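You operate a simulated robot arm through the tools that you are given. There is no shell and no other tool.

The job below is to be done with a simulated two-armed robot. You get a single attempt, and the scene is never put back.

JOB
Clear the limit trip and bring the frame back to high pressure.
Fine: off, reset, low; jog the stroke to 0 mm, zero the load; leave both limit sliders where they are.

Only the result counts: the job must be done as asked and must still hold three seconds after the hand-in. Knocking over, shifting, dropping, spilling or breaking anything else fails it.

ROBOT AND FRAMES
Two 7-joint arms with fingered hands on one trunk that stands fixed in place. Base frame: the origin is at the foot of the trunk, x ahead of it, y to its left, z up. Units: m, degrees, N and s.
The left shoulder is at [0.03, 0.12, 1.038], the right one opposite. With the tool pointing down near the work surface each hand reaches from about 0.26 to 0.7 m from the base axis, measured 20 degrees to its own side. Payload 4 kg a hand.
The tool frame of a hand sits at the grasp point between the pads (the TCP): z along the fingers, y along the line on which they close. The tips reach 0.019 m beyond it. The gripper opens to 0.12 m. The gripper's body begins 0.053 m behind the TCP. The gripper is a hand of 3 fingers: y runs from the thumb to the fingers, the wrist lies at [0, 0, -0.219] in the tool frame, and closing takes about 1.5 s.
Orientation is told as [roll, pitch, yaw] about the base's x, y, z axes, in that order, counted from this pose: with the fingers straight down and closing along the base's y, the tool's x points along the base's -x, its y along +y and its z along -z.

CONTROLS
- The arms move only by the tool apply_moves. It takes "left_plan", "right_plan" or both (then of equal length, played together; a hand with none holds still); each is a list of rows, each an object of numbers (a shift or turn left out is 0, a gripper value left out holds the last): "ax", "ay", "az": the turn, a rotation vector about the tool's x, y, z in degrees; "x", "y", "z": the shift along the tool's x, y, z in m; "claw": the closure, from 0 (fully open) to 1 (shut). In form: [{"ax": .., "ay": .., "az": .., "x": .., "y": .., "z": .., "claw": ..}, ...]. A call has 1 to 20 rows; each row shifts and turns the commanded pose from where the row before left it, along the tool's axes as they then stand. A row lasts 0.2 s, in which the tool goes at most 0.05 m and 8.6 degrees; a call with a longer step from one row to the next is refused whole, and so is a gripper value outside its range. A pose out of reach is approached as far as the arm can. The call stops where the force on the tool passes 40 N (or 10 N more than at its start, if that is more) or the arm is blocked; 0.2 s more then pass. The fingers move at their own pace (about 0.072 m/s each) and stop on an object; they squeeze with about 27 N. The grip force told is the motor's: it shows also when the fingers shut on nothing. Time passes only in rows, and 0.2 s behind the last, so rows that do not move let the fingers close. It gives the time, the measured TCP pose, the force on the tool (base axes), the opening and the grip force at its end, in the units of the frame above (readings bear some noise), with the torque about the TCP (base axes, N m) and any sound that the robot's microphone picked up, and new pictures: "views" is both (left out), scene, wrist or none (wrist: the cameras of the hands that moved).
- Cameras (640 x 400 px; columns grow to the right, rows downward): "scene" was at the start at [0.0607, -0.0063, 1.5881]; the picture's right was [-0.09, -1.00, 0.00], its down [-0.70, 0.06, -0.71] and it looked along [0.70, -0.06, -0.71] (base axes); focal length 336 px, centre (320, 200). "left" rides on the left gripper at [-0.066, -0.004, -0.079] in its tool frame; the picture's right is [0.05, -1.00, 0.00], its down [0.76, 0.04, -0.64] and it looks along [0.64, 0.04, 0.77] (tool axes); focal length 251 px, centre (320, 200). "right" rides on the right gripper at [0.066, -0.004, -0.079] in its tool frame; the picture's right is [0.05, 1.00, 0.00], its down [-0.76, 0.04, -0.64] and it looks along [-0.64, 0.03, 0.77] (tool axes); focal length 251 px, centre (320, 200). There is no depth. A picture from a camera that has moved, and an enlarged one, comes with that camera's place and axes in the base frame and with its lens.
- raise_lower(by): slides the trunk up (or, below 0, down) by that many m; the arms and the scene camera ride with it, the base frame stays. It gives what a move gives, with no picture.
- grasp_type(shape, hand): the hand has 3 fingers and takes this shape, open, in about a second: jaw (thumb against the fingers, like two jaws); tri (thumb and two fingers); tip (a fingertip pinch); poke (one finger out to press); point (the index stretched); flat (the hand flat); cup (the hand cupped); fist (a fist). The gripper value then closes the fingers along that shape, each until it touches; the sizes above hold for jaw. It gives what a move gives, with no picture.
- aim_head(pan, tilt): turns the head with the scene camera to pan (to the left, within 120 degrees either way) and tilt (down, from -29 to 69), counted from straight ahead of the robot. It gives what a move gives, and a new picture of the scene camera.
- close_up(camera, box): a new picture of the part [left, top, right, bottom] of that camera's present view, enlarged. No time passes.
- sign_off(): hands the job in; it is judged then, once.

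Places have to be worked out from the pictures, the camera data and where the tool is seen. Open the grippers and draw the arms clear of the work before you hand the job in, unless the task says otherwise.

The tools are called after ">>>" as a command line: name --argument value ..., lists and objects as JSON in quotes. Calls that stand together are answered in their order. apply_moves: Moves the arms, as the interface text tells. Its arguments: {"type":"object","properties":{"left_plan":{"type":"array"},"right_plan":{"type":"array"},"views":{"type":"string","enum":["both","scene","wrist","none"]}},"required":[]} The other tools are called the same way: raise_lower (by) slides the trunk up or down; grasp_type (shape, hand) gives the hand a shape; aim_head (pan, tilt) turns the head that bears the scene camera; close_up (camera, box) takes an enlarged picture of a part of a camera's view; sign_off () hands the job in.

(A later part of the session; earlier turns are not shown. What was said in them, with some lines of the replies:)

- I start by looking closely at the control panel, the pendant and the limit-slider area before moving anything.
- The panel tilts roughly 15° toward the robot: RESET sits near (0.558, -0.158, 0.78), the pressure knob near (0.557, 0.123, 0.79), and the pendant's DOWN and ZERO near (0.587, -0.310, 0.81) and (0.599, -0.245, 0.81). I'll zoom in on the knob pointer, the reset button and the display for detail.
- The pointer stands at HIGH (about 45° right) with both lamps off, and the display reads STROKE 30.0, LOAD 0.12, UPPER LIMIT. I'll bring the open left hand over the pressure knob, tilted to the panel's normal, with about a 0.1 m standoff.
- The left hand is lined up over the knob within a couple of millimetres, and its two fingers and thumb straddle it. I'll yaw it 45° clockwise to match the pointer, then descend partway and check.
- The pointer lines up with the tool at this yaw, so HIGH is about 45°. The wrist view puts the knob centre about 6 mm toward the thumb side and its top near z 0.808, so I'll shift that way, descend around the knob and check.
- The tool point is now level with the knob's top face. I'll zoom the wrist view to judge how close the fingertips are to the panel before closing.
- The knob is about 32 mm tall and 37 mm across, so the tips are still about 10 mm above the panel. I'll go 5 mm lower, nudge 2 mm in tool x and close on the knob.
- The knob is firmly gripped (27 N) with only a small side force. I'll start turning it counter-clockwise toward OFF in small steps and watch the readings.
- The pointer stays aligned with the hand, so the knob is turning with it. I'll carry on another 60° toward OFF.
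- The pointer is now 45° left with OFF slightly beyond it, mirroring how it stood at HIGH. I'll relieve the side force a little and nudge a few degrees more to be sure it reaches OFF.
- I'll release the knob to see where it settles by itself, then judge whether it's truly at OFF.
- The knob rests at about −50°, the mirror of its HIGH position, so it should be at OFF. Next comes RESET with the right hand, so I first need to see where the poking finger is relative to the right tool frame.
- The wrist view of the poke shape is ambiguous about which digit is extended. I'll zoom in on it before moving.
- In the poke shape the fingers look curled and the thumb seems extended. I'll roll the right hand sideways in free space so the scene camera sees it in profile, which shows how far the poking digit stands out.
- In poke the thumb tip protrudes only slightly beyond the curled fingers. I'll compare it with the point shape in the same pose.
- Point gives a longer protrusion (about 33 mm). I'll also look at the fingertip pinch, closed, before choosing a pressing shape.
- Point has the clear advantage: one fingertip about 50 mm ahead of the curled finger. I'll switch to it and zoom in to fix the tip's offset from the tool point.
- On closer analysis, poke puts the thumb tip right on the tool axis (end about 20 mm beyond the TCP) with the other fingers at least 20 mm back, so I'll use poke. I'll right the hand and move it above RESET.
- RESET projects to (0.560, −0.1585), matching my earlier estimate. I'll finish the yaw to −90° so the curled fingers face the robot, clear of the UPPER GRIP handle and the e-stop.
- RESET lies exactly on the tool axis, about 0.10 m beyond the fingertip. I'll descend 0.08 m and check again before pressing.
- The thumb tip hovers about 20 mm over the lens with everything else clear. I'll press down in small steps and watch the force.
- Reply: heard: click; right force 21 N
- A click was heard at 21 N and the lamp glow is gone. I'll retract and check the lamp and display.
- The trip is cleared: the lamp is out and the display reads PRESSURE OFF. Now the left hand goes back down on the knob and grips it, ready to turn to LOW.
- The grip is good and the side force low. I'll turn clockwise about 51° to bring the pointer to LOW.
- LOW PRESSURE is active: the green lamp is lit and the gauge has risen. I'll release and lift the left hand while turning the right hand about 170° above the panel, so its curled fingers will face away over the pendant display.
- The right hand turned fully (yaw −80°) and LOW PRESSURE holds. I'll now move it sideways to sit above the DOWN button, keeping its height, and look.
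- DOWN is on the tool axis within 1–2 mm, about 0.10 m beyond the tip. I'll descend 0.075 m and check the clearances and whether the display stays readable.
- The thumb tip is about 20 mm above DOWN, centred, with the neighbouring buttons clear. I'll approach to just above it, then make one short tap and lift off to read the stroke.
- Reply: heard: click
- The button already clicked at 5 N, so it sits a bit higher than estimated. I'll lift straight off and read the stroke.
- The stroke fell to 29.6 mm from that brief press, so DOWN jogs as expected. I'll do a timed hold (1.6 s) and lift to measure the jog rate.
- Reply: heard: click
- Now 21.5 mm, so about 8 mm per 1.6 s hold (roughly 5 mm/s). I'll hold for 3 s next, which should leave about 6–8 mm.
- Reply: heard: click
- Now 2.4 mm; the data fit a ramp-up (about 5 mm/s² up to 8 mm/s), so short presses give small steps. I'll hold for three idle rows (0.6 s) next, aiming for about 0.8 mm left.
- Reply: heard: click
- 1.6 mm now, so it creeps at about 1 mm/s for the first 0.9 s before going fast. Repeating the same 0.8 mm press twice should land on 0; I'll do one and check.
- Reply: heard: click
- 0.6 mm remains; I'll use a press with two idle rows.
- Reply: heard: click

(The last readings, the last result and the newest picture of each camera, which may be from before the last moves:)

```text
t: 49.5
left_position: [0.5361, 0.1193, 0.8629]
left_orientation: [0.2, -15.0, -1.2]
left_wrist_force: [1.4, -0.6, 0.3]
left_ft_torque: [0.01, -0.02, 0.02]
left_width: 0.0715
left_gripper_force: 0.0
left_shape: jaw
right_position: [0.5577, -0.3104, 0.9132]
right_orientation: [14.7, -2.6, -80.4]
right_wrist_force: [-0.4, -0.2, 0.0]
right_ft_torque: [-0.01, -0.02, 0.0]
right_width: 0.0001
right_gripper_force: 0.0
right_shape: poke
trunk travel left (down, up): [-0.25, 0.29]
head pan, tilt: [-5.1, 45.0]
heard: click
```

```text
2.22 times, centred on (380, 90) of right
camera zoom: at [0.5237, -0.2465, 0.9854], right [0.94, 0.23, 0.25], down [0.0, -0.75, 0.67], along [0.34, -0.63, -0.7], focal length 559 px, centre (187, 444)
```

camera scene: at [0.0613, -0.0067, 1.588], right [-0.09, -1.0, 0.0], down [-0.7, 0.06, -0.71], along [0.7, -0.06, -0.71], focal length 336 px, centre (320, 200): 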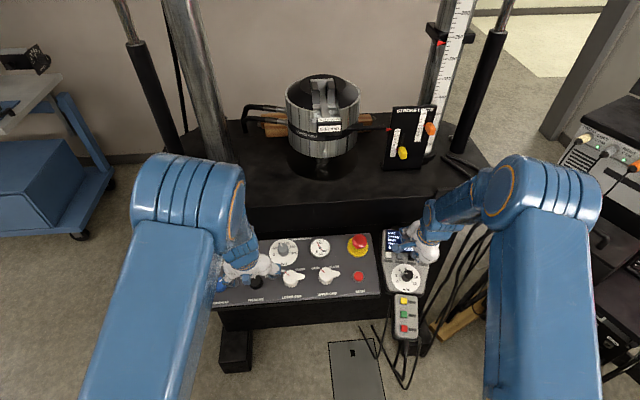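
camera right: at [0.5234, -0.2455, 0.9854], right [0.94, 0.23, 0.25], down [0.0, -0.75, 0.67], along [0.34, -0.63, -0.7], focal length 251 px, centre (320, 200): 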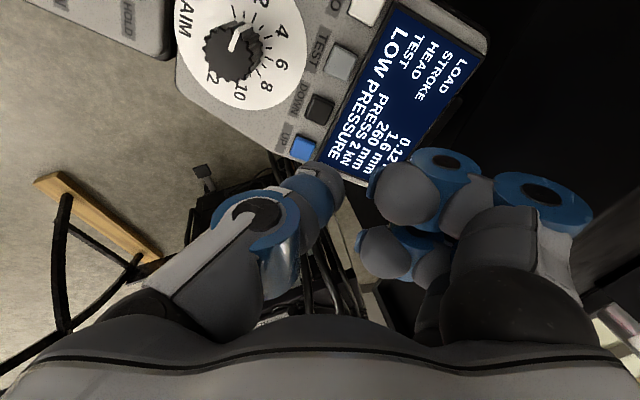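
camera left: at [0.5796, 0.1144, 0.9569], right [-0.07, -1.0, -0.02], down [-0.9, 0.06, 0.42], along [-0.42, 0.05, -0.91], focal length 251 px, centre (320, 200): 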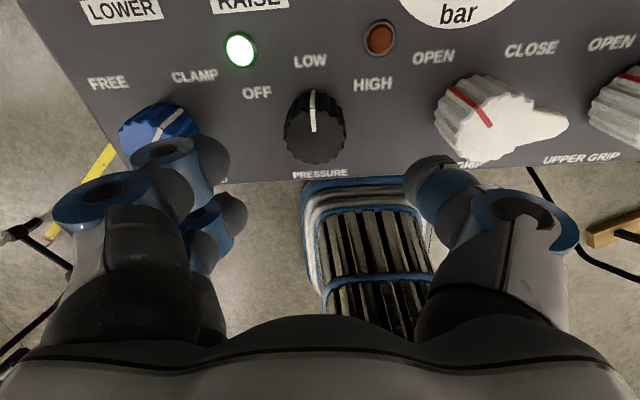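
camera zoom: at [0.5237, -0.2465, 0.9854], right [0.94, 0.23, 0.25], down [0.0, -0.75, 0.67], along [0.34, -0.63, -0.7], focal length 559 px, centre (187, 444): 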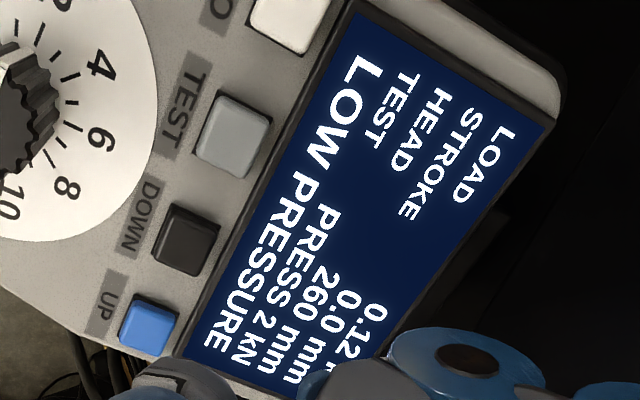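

Stroke reads 0.0 mm. Next I'll shift the right hand over to the ZERO button at the same height, about (0.5995, −0.247), and check alignment.

>>> apply_moves --right_plan '[{"x": 0.0306, "y": 0.012, "z": 0.0012}, {"x": 0.0306, "y": 0.012, "z": 0.0012}]' --views "both"

>>> close_up --camera "right" --box '[200, 60, 440, 220]'

>>> close_up --camera "scene" --box '[350, 210, 450, 300]'

```text
t: 50.1
left_position: [0.5383, 0.1192, 0.8638]
left_orientation: [0.4, -15.0, -1.1]
left_wrist_force: [0.7, -0.9, -0.3]
left_ft_torque: [-0.01, -0.02, -0.02]
left_width: 0.0716
left_gripper_force: 0.1
left_shape: jaw
right_position: [0.573, -0.2462, 0.9133]
right_orientation: [14.6, -2.6, -80.3]
right_wrist_force: [-0.2, -0.8, 0.4]
right_ft_torque: [0.0, 0.02, -0.02]
right_width: 0.0
right_gripper_force: 0.0
right_shape: poke
trunk travel left (down, up): [-0.25, 0.29]
head pan, tilt: [-5.1, 45.0]
camera scene: at [0.0614, -0.0059, 1.588], right [-0.09, -1.0, 0.0], down [-0.7, 0.06, -0.71], along [0.7, -0.06, -0.71], focal length 336 px, centre (320, 200)
camera right: at [0.5392, -0.1827, 0.9847], right [0.94, 0.23, 0.25], down [0.0, -0.75, 0.67], along [0.34, -0.63, -0.7], focal length 251 px, centre (320, 200)
```

scene: 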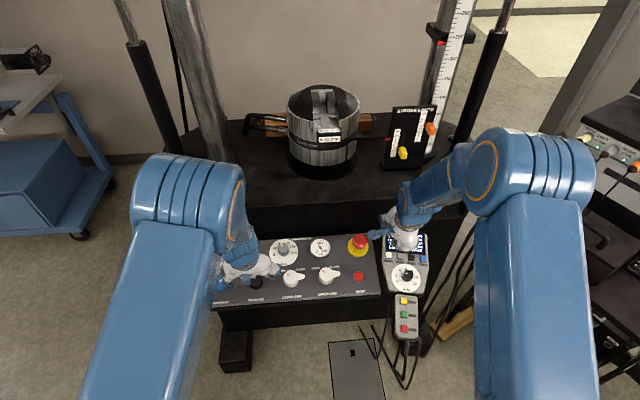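
right: 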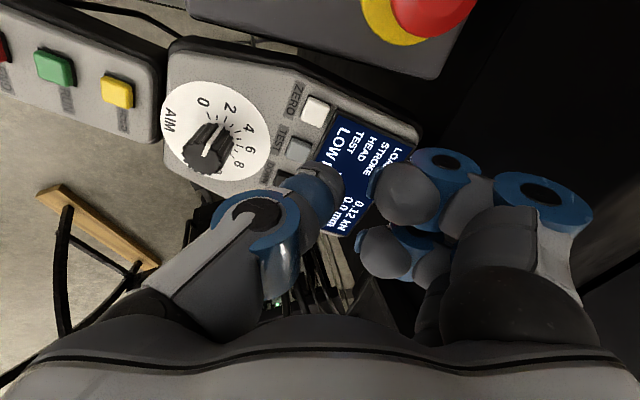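

```text
2.50 times, centred on (320, 140) of right
camera zoom: at [0.5392, -0.1827, 0.9847], right [0.94, 0.23, 0.25], down [0.0, -0.75, 0.67], along [0.34, -0.63, -0.7], focal length 629 px, centre (320, 350)
```

zoom: 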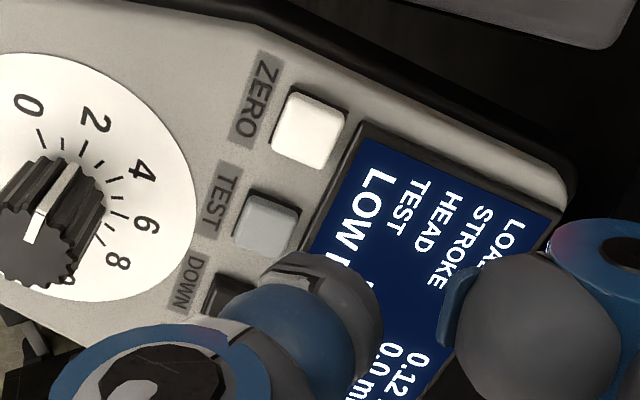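

```text
4.44 times, centred on (400, 255) of scene
camera zoom: at [0.0614, -0.0059, 1.588], right [-0.09, -1.0, 0.0], down [-0.7, 0.06, -0.71], along [0.7, -0.06, -0.71], focal length 1493 px, centre (-36, -44)
```

zoom: 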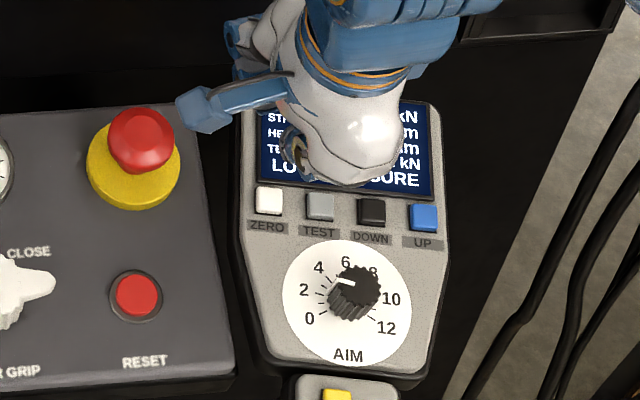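

ZERO appears 3–4 mm off-axis toward the thumb side. I'll correct by (−1.8, −3.5) mm in tool x/y, descend to about 15 mm above it, and verify visually.

>>> apply_moves --right_plan '[{"x": -0.0018, "y": -0.0035, "z": 0.025}, {"z": 0.03}]' --views "wrist"

>>> close_up --camera "right" --box '[200, 60, 440, 220]'

```text
t: 50.7
left_position: [0.5382, 0.1188, 0.8634]
left_orientation: [0.2, -15.0, -1.0]
left_wrist_force: [-0.2, 0.6, 0.2]
left_ft_torque: [-0.03, -0.02, 0.03]
left_width: 0.0714
left_gripper_force: 0.0
left_shape: jaw
right_position: [0.5847, -0.2486, 0.8594]
right_orientation: [14.8, -2.6, -80.4]
right_wrist_force: [0.0, 0.5, -0.3]
right_ft_torque: [-0.02, -0.03, 0.01]
right_width: 0.0
right_gripper_force: 0.0
right_shape: poke
trunk travel left (down, up): [-0.25, 0.29]
head pan, tilt: [-5.1, 45.0]
camera right: at [0.5494, -0.1859, 0.932], right [0.94, 0.23, 0.25], down [0.0, -0.75, 0.67], along [0.34, -0.63, -0.7], focal length 251 px, centre (320, 200)
```

right: 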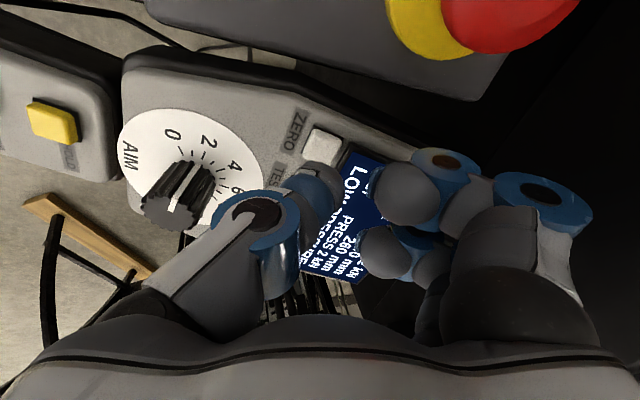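

```text
2.50 times, centred on (320, 140) of right
camera zoom: at [0.5494, -0.1859, 0.932], right [0.94, 0.23, 0.25], down [0.0, -0.75, 0.67], along [0.34, -0.63, -0.7], focal length 629 px, centre (320, 350)
```

zoom: 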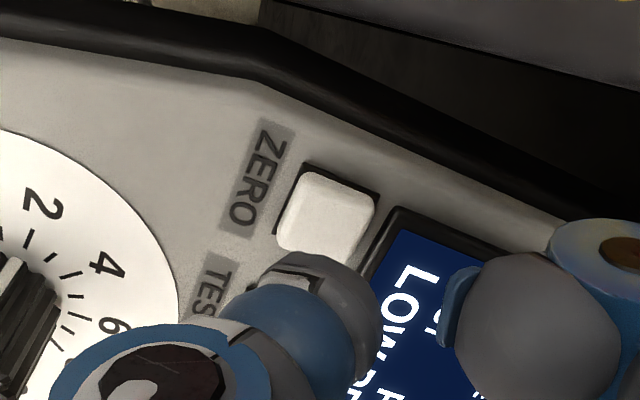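

ZERO is now centred under the tip, about 15 mm away. I'll press it briefly the same way as DOWN and lift off.

>>> apply_moves --right_plan '[{"z": 0.009}, {"z": 0.0075}, {}, {"z": -0.0315}, {"z": -0.04}]' --views "both"

>>> close_up --camera "right" --box '[260, 60, 460, 240]'

```text
t: 51.9
left_position: [0.5365, 0.1193, 0.8634]
left_orientation: [0.3, -15.0, -1.1]
left_wrist_force: [-0.8, 0.3, 0.2]
left_ft_torque: [0.01, -0.01, 0.02]
left_width: 0.0716
left_gripper_force: 0.1
left_shape: jaw
right_position: [0.5666, -0.2487, 0.9131]
right_orientation: [14.8, -2.6, -80.4]
right_wrist_force: [0.6, 0.3, 0.3]
right_ft_torque: [-0.01, 0.0, 0.01]
right_width: 0.0
right_gripper_force: 0.0
right_shape: poke
trunk travel left (down, up): [-0.25, 0.29]
head pan, tilt: [-5.1, 45.0]
heard: click
camera scene: at [0.0599, -0.0061, 1.5881], right [-0.09, -1.0, 0.0], down [-0.7, 0.06, -0.71], along [0.7, -0.06, -0.71], focal length 336 px, centre (320, 200)
camera right: at [0.5326, -0.185, 0.9858], right [0.94, 0.23, 0.25], down [0.0, -0.75, 0.67], along [0.34, -0.63, -0.7], focal length 251 px, centre (320, 200)
```

scene: 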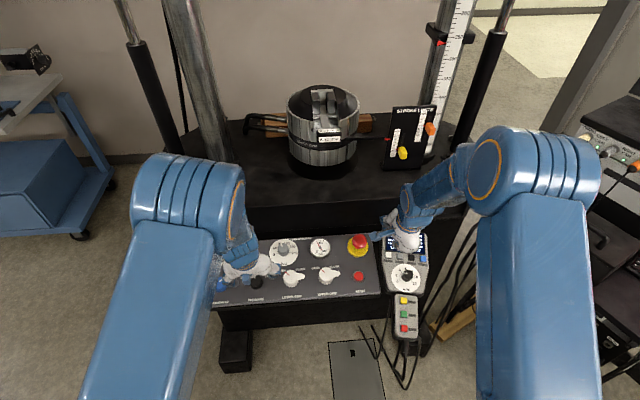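
right: 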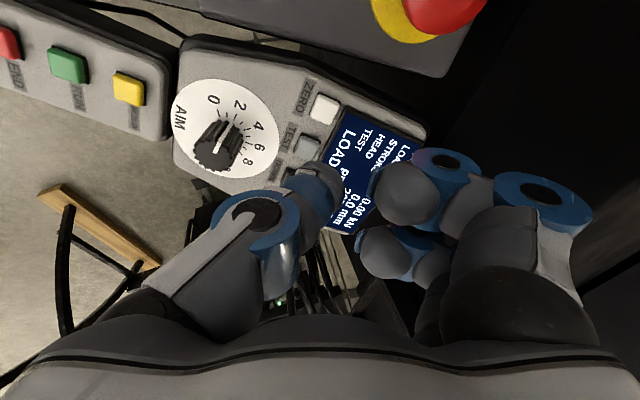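

```text
2.22 times, centred on (360, 150) of right
camera zoom: at [0.5326, -0.185, 0.9858], right [0.94, 0.23, 0.25], down [0.0, -0.75, 0.67], along [0.34, -0.63, -0.7], focal length 559 px, centre (231, 311)
```

zoom: 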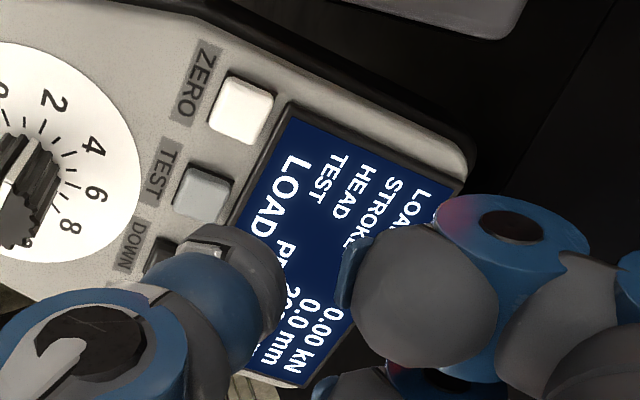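

LOAD is 0.00 kN and STROKE 0.0 mm. The right hand now lifts clear while the left hand goes back down and grips the pressure knob for the turn to HIGH.

>>> apply_moves --left_plan '[{"z": 0.02}, {"z": 0.02}, {"z": 0.02}, {"claw": 0.7}, {"claw": 0.75}, {"claw": 0.8}, {"claw": 0.8}, {"claw": 0.8}]' --right_plan '[{"z": -0.04}, {"z": -0.04}, {"z": -0.04}, {"z": -0.04}, {}, {}, {}, {}]' --views "both"

>>> close_up --camera "scene" --box '[370, 210, 450, 300]'

```text
t: 53.7
left_position: [0.5523, 0.1174, 0.8039]
left_orientation: [0.2, -14.9, -1.1]
left_wrist_force: [-1.4, -1.6, -3.3]
left_ft_torque: [-0.01, 0.0, 0.01]
left_width: 0.0256
left_gripper_force: 27.0
left_shape: jaw
right_position: [0.5268, -0.2508, 1.0693]
right_orientation: [14.8, -2.5, -80.4]
right_wrist_force: [0.5, -0.5, 0.5]
right_ft_torque: [0.04, -0.02, 0.01]
right_width: 0.0
right_gripper_force: 0.0
right_shape: poke
trunk travel left (down, up): [-0.25, 0.29]
head pan, tilt: [-5.1, 45.0]
camera scene: at [0.0609, -0.0066, 1.588], right [-0.09, -1.0, 0.0], down [-0.7, 0.06, -0.71], along [0.7, -0.06, -0.71], focal length 336 px, centre (320, 200)
camera right: at [0.4919, -0.1862, 1.1412], right [0.94, 0.23, 0.25], down [0.0, -0.75, 0.67], along [0.34, -0.63, -0.7], focal length 251 px, centre (320, 200)
camera left: at [0.5946, 0.1133, 0.8982], right [-0.07, -1.0, -0.02], down [-0.9, 0.06, 0.43], along [-0.42, 0.05, -0.9], focal length 251 px, centre (320, 200)
```

scene: 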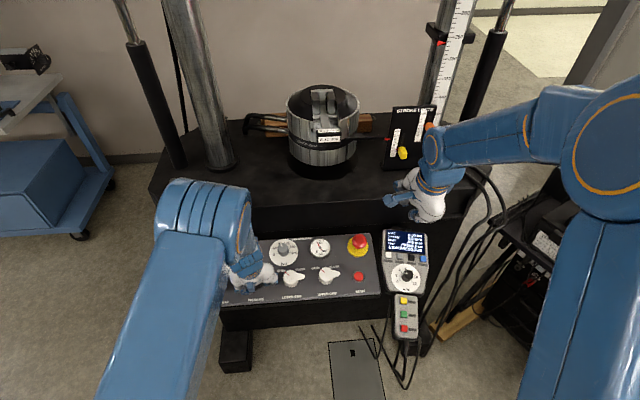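
right: 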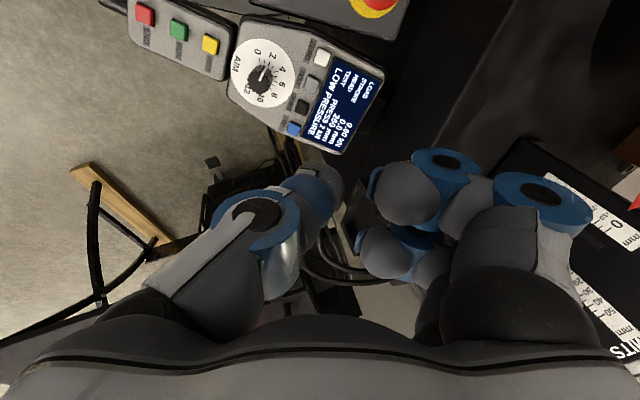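
left: 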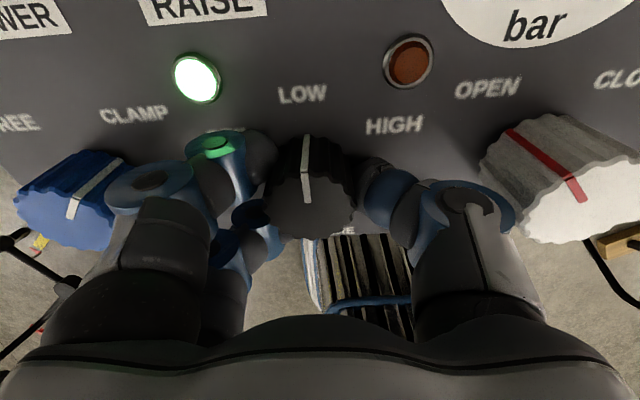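

```text
4.44 times, centred on (410, 255) of scene
camera zoom: at [0.0609, -0.0066, 1.588], right [-0.09, -1.0, 0.0], down [-0.7, 0.06, -0.71], along [0.7, -0.06, -0.71], focal length 1493 px, centre (-80, -44)
```

zoom: 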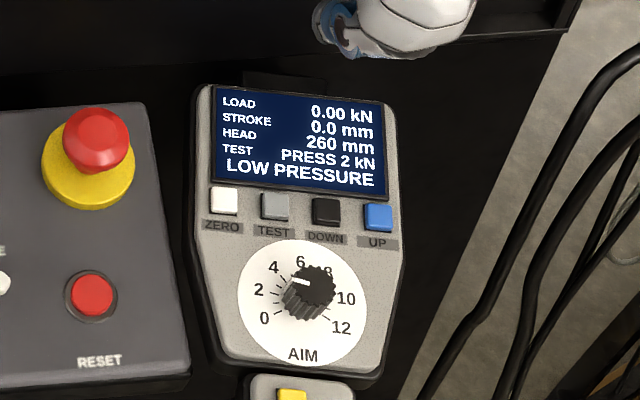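

The display shows 0.00 kN, 0.0 mm and LOW PRESSURE, and the knob is gripped with low side force. I'll now turn it clockwise about 48° to HIGH.

>>> apply_moves --left_plan '[{"az": 7, "x": 0.0003}, {"az": 7, "x": 0.0003}, {"az": 7, "x": 0.0003}, {"az": 7, "x": 0.0003}, {"az": 7, "x": 0.0003}, {"az": 7, "x": 0.0003}, {"az": 6, "x": 0.0003}]' --views "both"

>>> close_up --camera "scene" --box '[200, 220, 440, 310]'

```text
t: 55.3
left_position: [0.5507, 0.1201, 0.8044]
left_orientation: [11.4, -9.7, -50.0]
left_wrist_force: [-5.6, 7.2, -1.4]
left_ft_torque: [0.0, -0.01, 0.05]
left_width: 0.0252
left_gripper_force: 27.0
left_shape: jaw
right_position: [0.5258, -0.2488, 1.0691]
right_orientation: [14.8, -2.6, -80.4]
right_wrist_force: [0.7, 1.3, 0.7]
right_ft_torque: [0.02, -0.01, 0.0]
right_width: 0.0002
right_gripper_force: 0.0
right_shape: poke
trunk travel left (down, up): [-0.25, 0.29]
head pan, tilt: [-5.1, 45.0]
camera scene: at [0.0602, -0.0053, 1.5881], right [-0.09, -1.0, 0.0], down [-0.7, 0.06, -0.71], along [0.7, -0.06, -0.71], focal length 336 px, centre (320, 200)
camera left: at [0.5685, 0.0674, 0.8911], right [-0.76, -0.61, -0.2], down [-0.62, 0.6, 0.5], along [-0.18, 0.51, -0.84], focal length 251 px, centre (320, 200)
```

scene: 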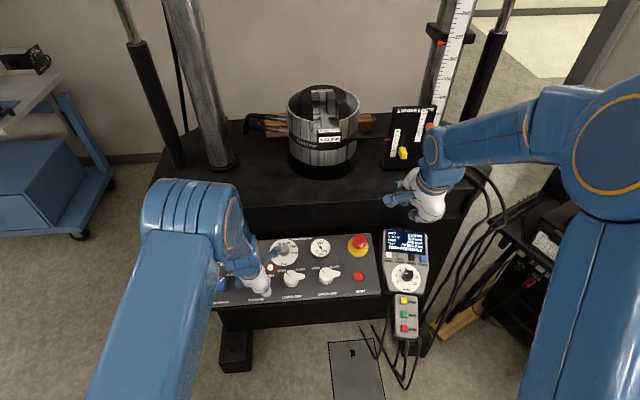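
left: 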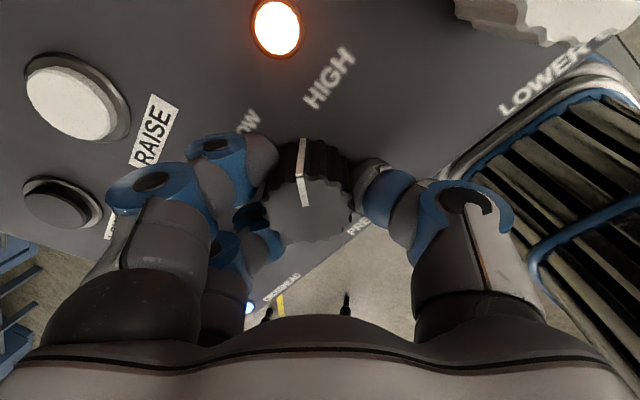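

```text
2.67 times, centred on (320, 265) of scene
camera zoom: at [0.0602, -0.0053, 1.5881], right [-0.09, -1.0, 0.0], down [-0.7, 0.06, -0.71], along [0.7, -0.06, -0.71], focal length 896 px, centre (320, 27)
```

zoom: 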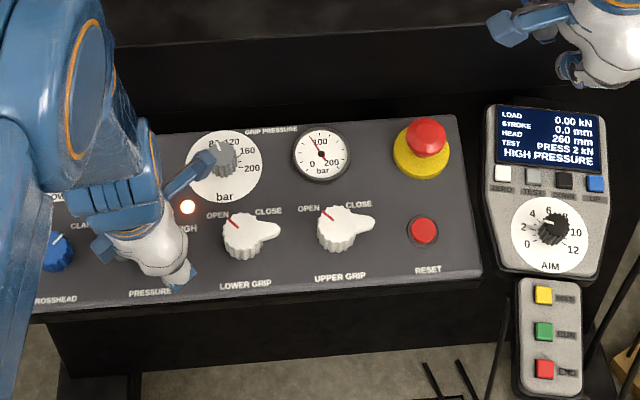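

HIGH PRESSURE shows with the orange lamp lit. I'll release the knob, lift the left hand clear and recheck everything.

>>> apply_moves --left_plan '[{"claw": 0.4}, {"claw": 0.4}, {"claw": 0.4}, {"claw": 0.4}, {"z": -0.02}, {"z": -0.03}, {"z": -0.03}, {"z": -0.03}]' --views "both"

>>> close_up --camera "left" --box '[220, 0, 420, 180]'

>>> close_up --camera "scene" --box '[200, 220, 440, 310]'

```text
t: 57.1
left_position: [0.5208, 0.1197, 0.9096]
left_orientation: [11.3, -9.8, -50.0]
left_wrist_force: [-0.3, 0.2, 0.5]
left_ft_torque: [-0.02, -0.03, 0.01]
left_width: 0.0714
left_gripper_force: 0.1
left_shape: jaw
right_position: [0.5258, -0.2506, 1.068]
right_orientation: [14.7, -2.6, -80.4]
right_wrist_force: [-0.8, -1.1, 0.5]
right_ft_torque: [-0.04, -0.01, 0.04]
right_width: 0.0
right_gripper_force: 0.1
right_shape: poke
trunk travel left (down, up): [-0.25, 0.29]
head pan, tilt: [-5.1, 45.0]
camera scene: at [0.0599, -0.0064, 1.5881], right [-0.09, -1.0, 0.0], down [-0.7, 0.06, -0.71], along [0.7, -0.06, -0.71], focal length 336 px, centre (320, 200)
camera left: at [0.5383, 0.067, 0.9968], right [-0.76, -0.61, -0.2], down [-0.62, 0.6, 0.5], along [-0.18, 0.51, -0.84], focal length 251 px, centre (320, 200)
```

scene: 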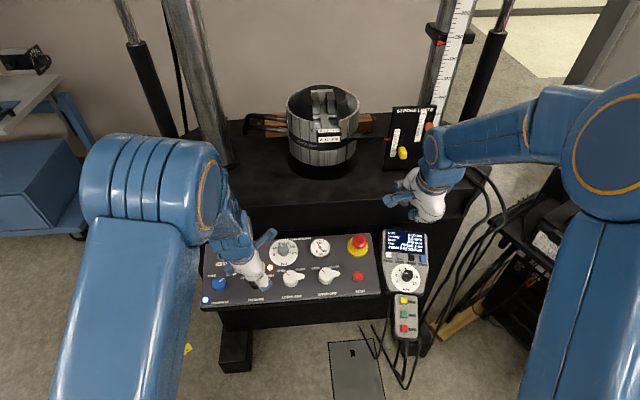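
left: 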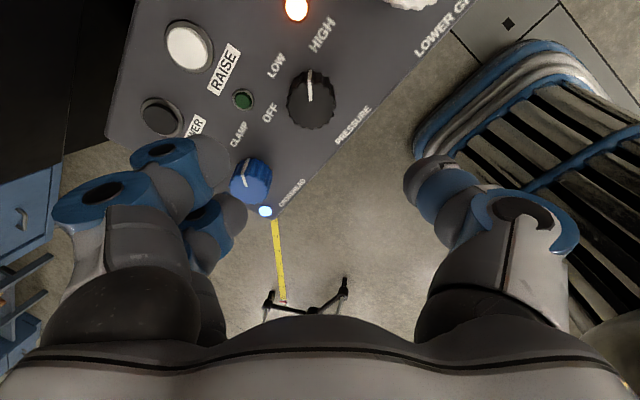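

```text
2.22 times, centred on (320, 90) of left
camera zoom: at [0.5383, 0.067, 0.9968], right [-0.76, -0.61, -0.2], down [-0.62, 0.6, 0.5], along [-0.18, 0.51, -0.84], focal length 559 px, centre (320, 444)
```

zoom: 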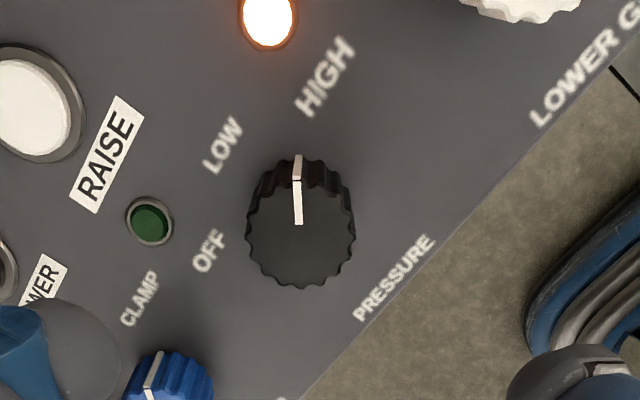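

```text
2.67 times, centred on (320, 265) of scene
camera zoom: at [0.0599, -0.0064, 1.5881], right [-0.09, -1.0, 0.0], down [-0.7, 0.06, -0.71], along [0.7, -0.06, -0.71], focal length 896 px, centre (320, 27)
```

zoom: 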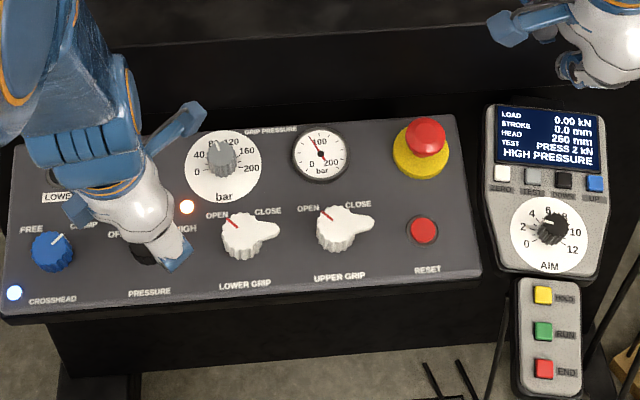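

HIGH PRESSURE holds after release, with stroke 0.0 and load 0.00. I'll draw both arms up and back away from the work and open the left gripper.

>>> apply_moves --left_plan '[{"z": -0.045}, {"z": -0.045}, {"z": -0.045}, {"z": -0.045}, {"z": -0.045}, {"claw": 0}, {"claw": 0}, {"claw": 0}]' --right_plan '[{"z": -0.045}, {"z": -0.045}, {"y": -0.04}, {"y": -0.04}, {"y": -0.04}, {}, {}, {}]' --views "scene"

>>> grasp_type --hand "right" --shape "jaw"

>>> close_up --camera "scene" --box '[190, 220, 440, 340]'

>>> close_up --camera "scene" --box '[280, 70, 460, 180]'

>>> close_up --camera "scene" --box '[375, 220, 445, 265]'

```text
t: 58.9
left_position: [0.4658, 0.1202, 1.1274]
left_orientation: [11.4, -9.9, -50.1]
left_wrist_force: [0.7, -1.0, 0.1]
left_ft_torque: [0.02, -0.03, -0.03]
left_width: 0.12
left_gripper_force: 0.1
left_shape: jaw
right_position: [0.3889, -0.2701, 1.1216]
right_orientation: [14.6, -2.5, -80.4]
right_wrist_force: [0.4, 0.5, -0.1]
right_ft_torque: [-0.02, -0.02, 0.0]
right_width: 0.0
right_gripper_force: 0.0
right_shape: poke
trunk travel left (down, up): [-0.25, 0.29]
head pan, tilt: [-5.1, 45.0]
camera scene: at [0.0609, -0.0063, 1.588], right [-0.09, -1.0, 0.0], down [-0.7, 0.06, -0.71], along [0.7, -0.06, -0.71], focal length 336 px, centre (320, 200)
```

scene: 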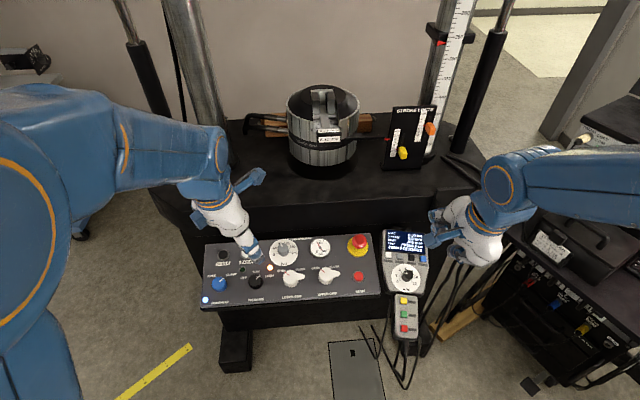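

```text
t: 59.8
left_position: [0.4669, 0.119, 1.1273]
left_orientation: [11.4, -9.8, -50.1]
left_wrist_force: [-0.5, -0.3, -0.4]
left_ft_torque: [-0.05, -0.04, 0.03]
left_width: 0.12
left_gripper_force: 0.0
left_shape: jaw
right_position: [0.3885, -0.271, 1.1212]
right_orientation: [14.9, -2.6, -80.4]
right_wrist_force: [0.3, 0.3, -0.1]
right_ft_torque: [0.03, 0.02, -0.03]
right_width: 0.1199
right_gripper_force: 0.1
right_shape: jaw
trunk travel left (down, up): [-0.25, 0.29]
head pan, tilt: [-5.1, 45.0]
```

```text
2.56 times, centred on (315, 280) of scene
camera zoom: at [0.0606, -0.0063, 1.5881], right [-0.09, -1.0, 0.0], down [-0.7, 0.06, -0.71], along [0.7, -0.06, -0.71], focal length 860 px, centre (333, -5)
```

zoom: 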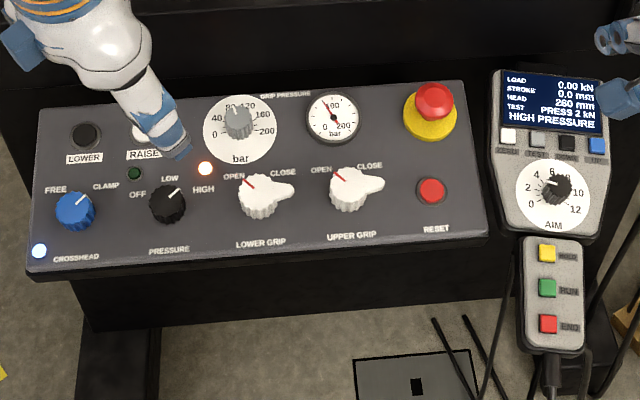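

```text
3.56 times, centred on (370, 125) of scene
camera zoom: at [0.0606, -0.0063, 1.5881], right [-0.09, -1.0, 0.0], down [-0.7, 0.06, -0.71], along [0.7, -0.06, -0.71], focal length 1194 px, centre (142, 467)
```

zoom: 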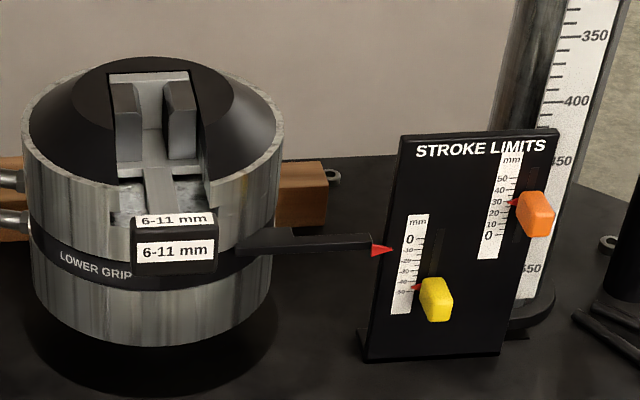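

```text
8.89 times, centred on (410, 242) of scene
camera zoom: at [0.0606, -0.0063, 1.5881], right [-0.09, -1.0, 0.0], down [-0.7, 0.06, -0.71], along [0.7, -0.06, -0.71], focal length 2986 px, centre (-480, -178)
```

zoom: 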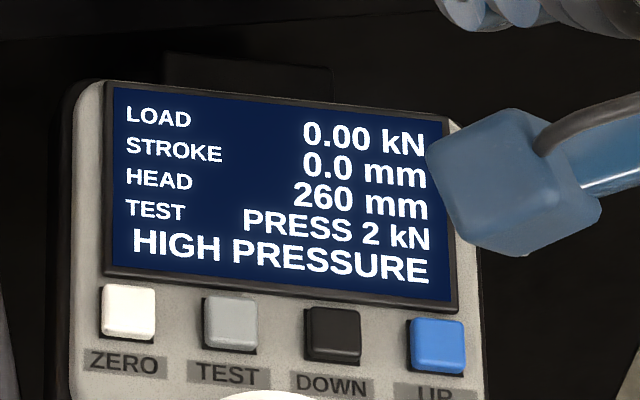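

The display shows HIGH PRESSURE, stroke 0.0 mm and load 0.00 kN, with the HIGH lamp on and the reset lamp out. Both limit sliders and the other controls are unchanged, and both hands are open and clear, so I'm handing the job in.

>>> sign_off

```text
The job is handed in.
```

The limit trip is cleared and the frame is back at high pressure. At hand-in the pendant read HIGH PRESSURE, stroke 0.0 mm and load 0.00 kN.

- **Trip:** I turned the pressure knob to OFF, pressed RESET once, and the reset lamp went out. LOW came on normally after that.
- **Stroke:** I jogged it down from 30.0 mm to 0.0 mm with the DOWN button on the pendant, in low pressure.
- **Load:** It read 0.12 kN before, and I zeroed it once the stroke was at 0.
- **High pressure:** I turned the knob to HIGH. The orange HIGH lamp is lit, and it held after I let go.

Both limit sliders are where they were, and I did not touch the grip, crosshead or e-stop controls. Both hands are open and clear of the work.
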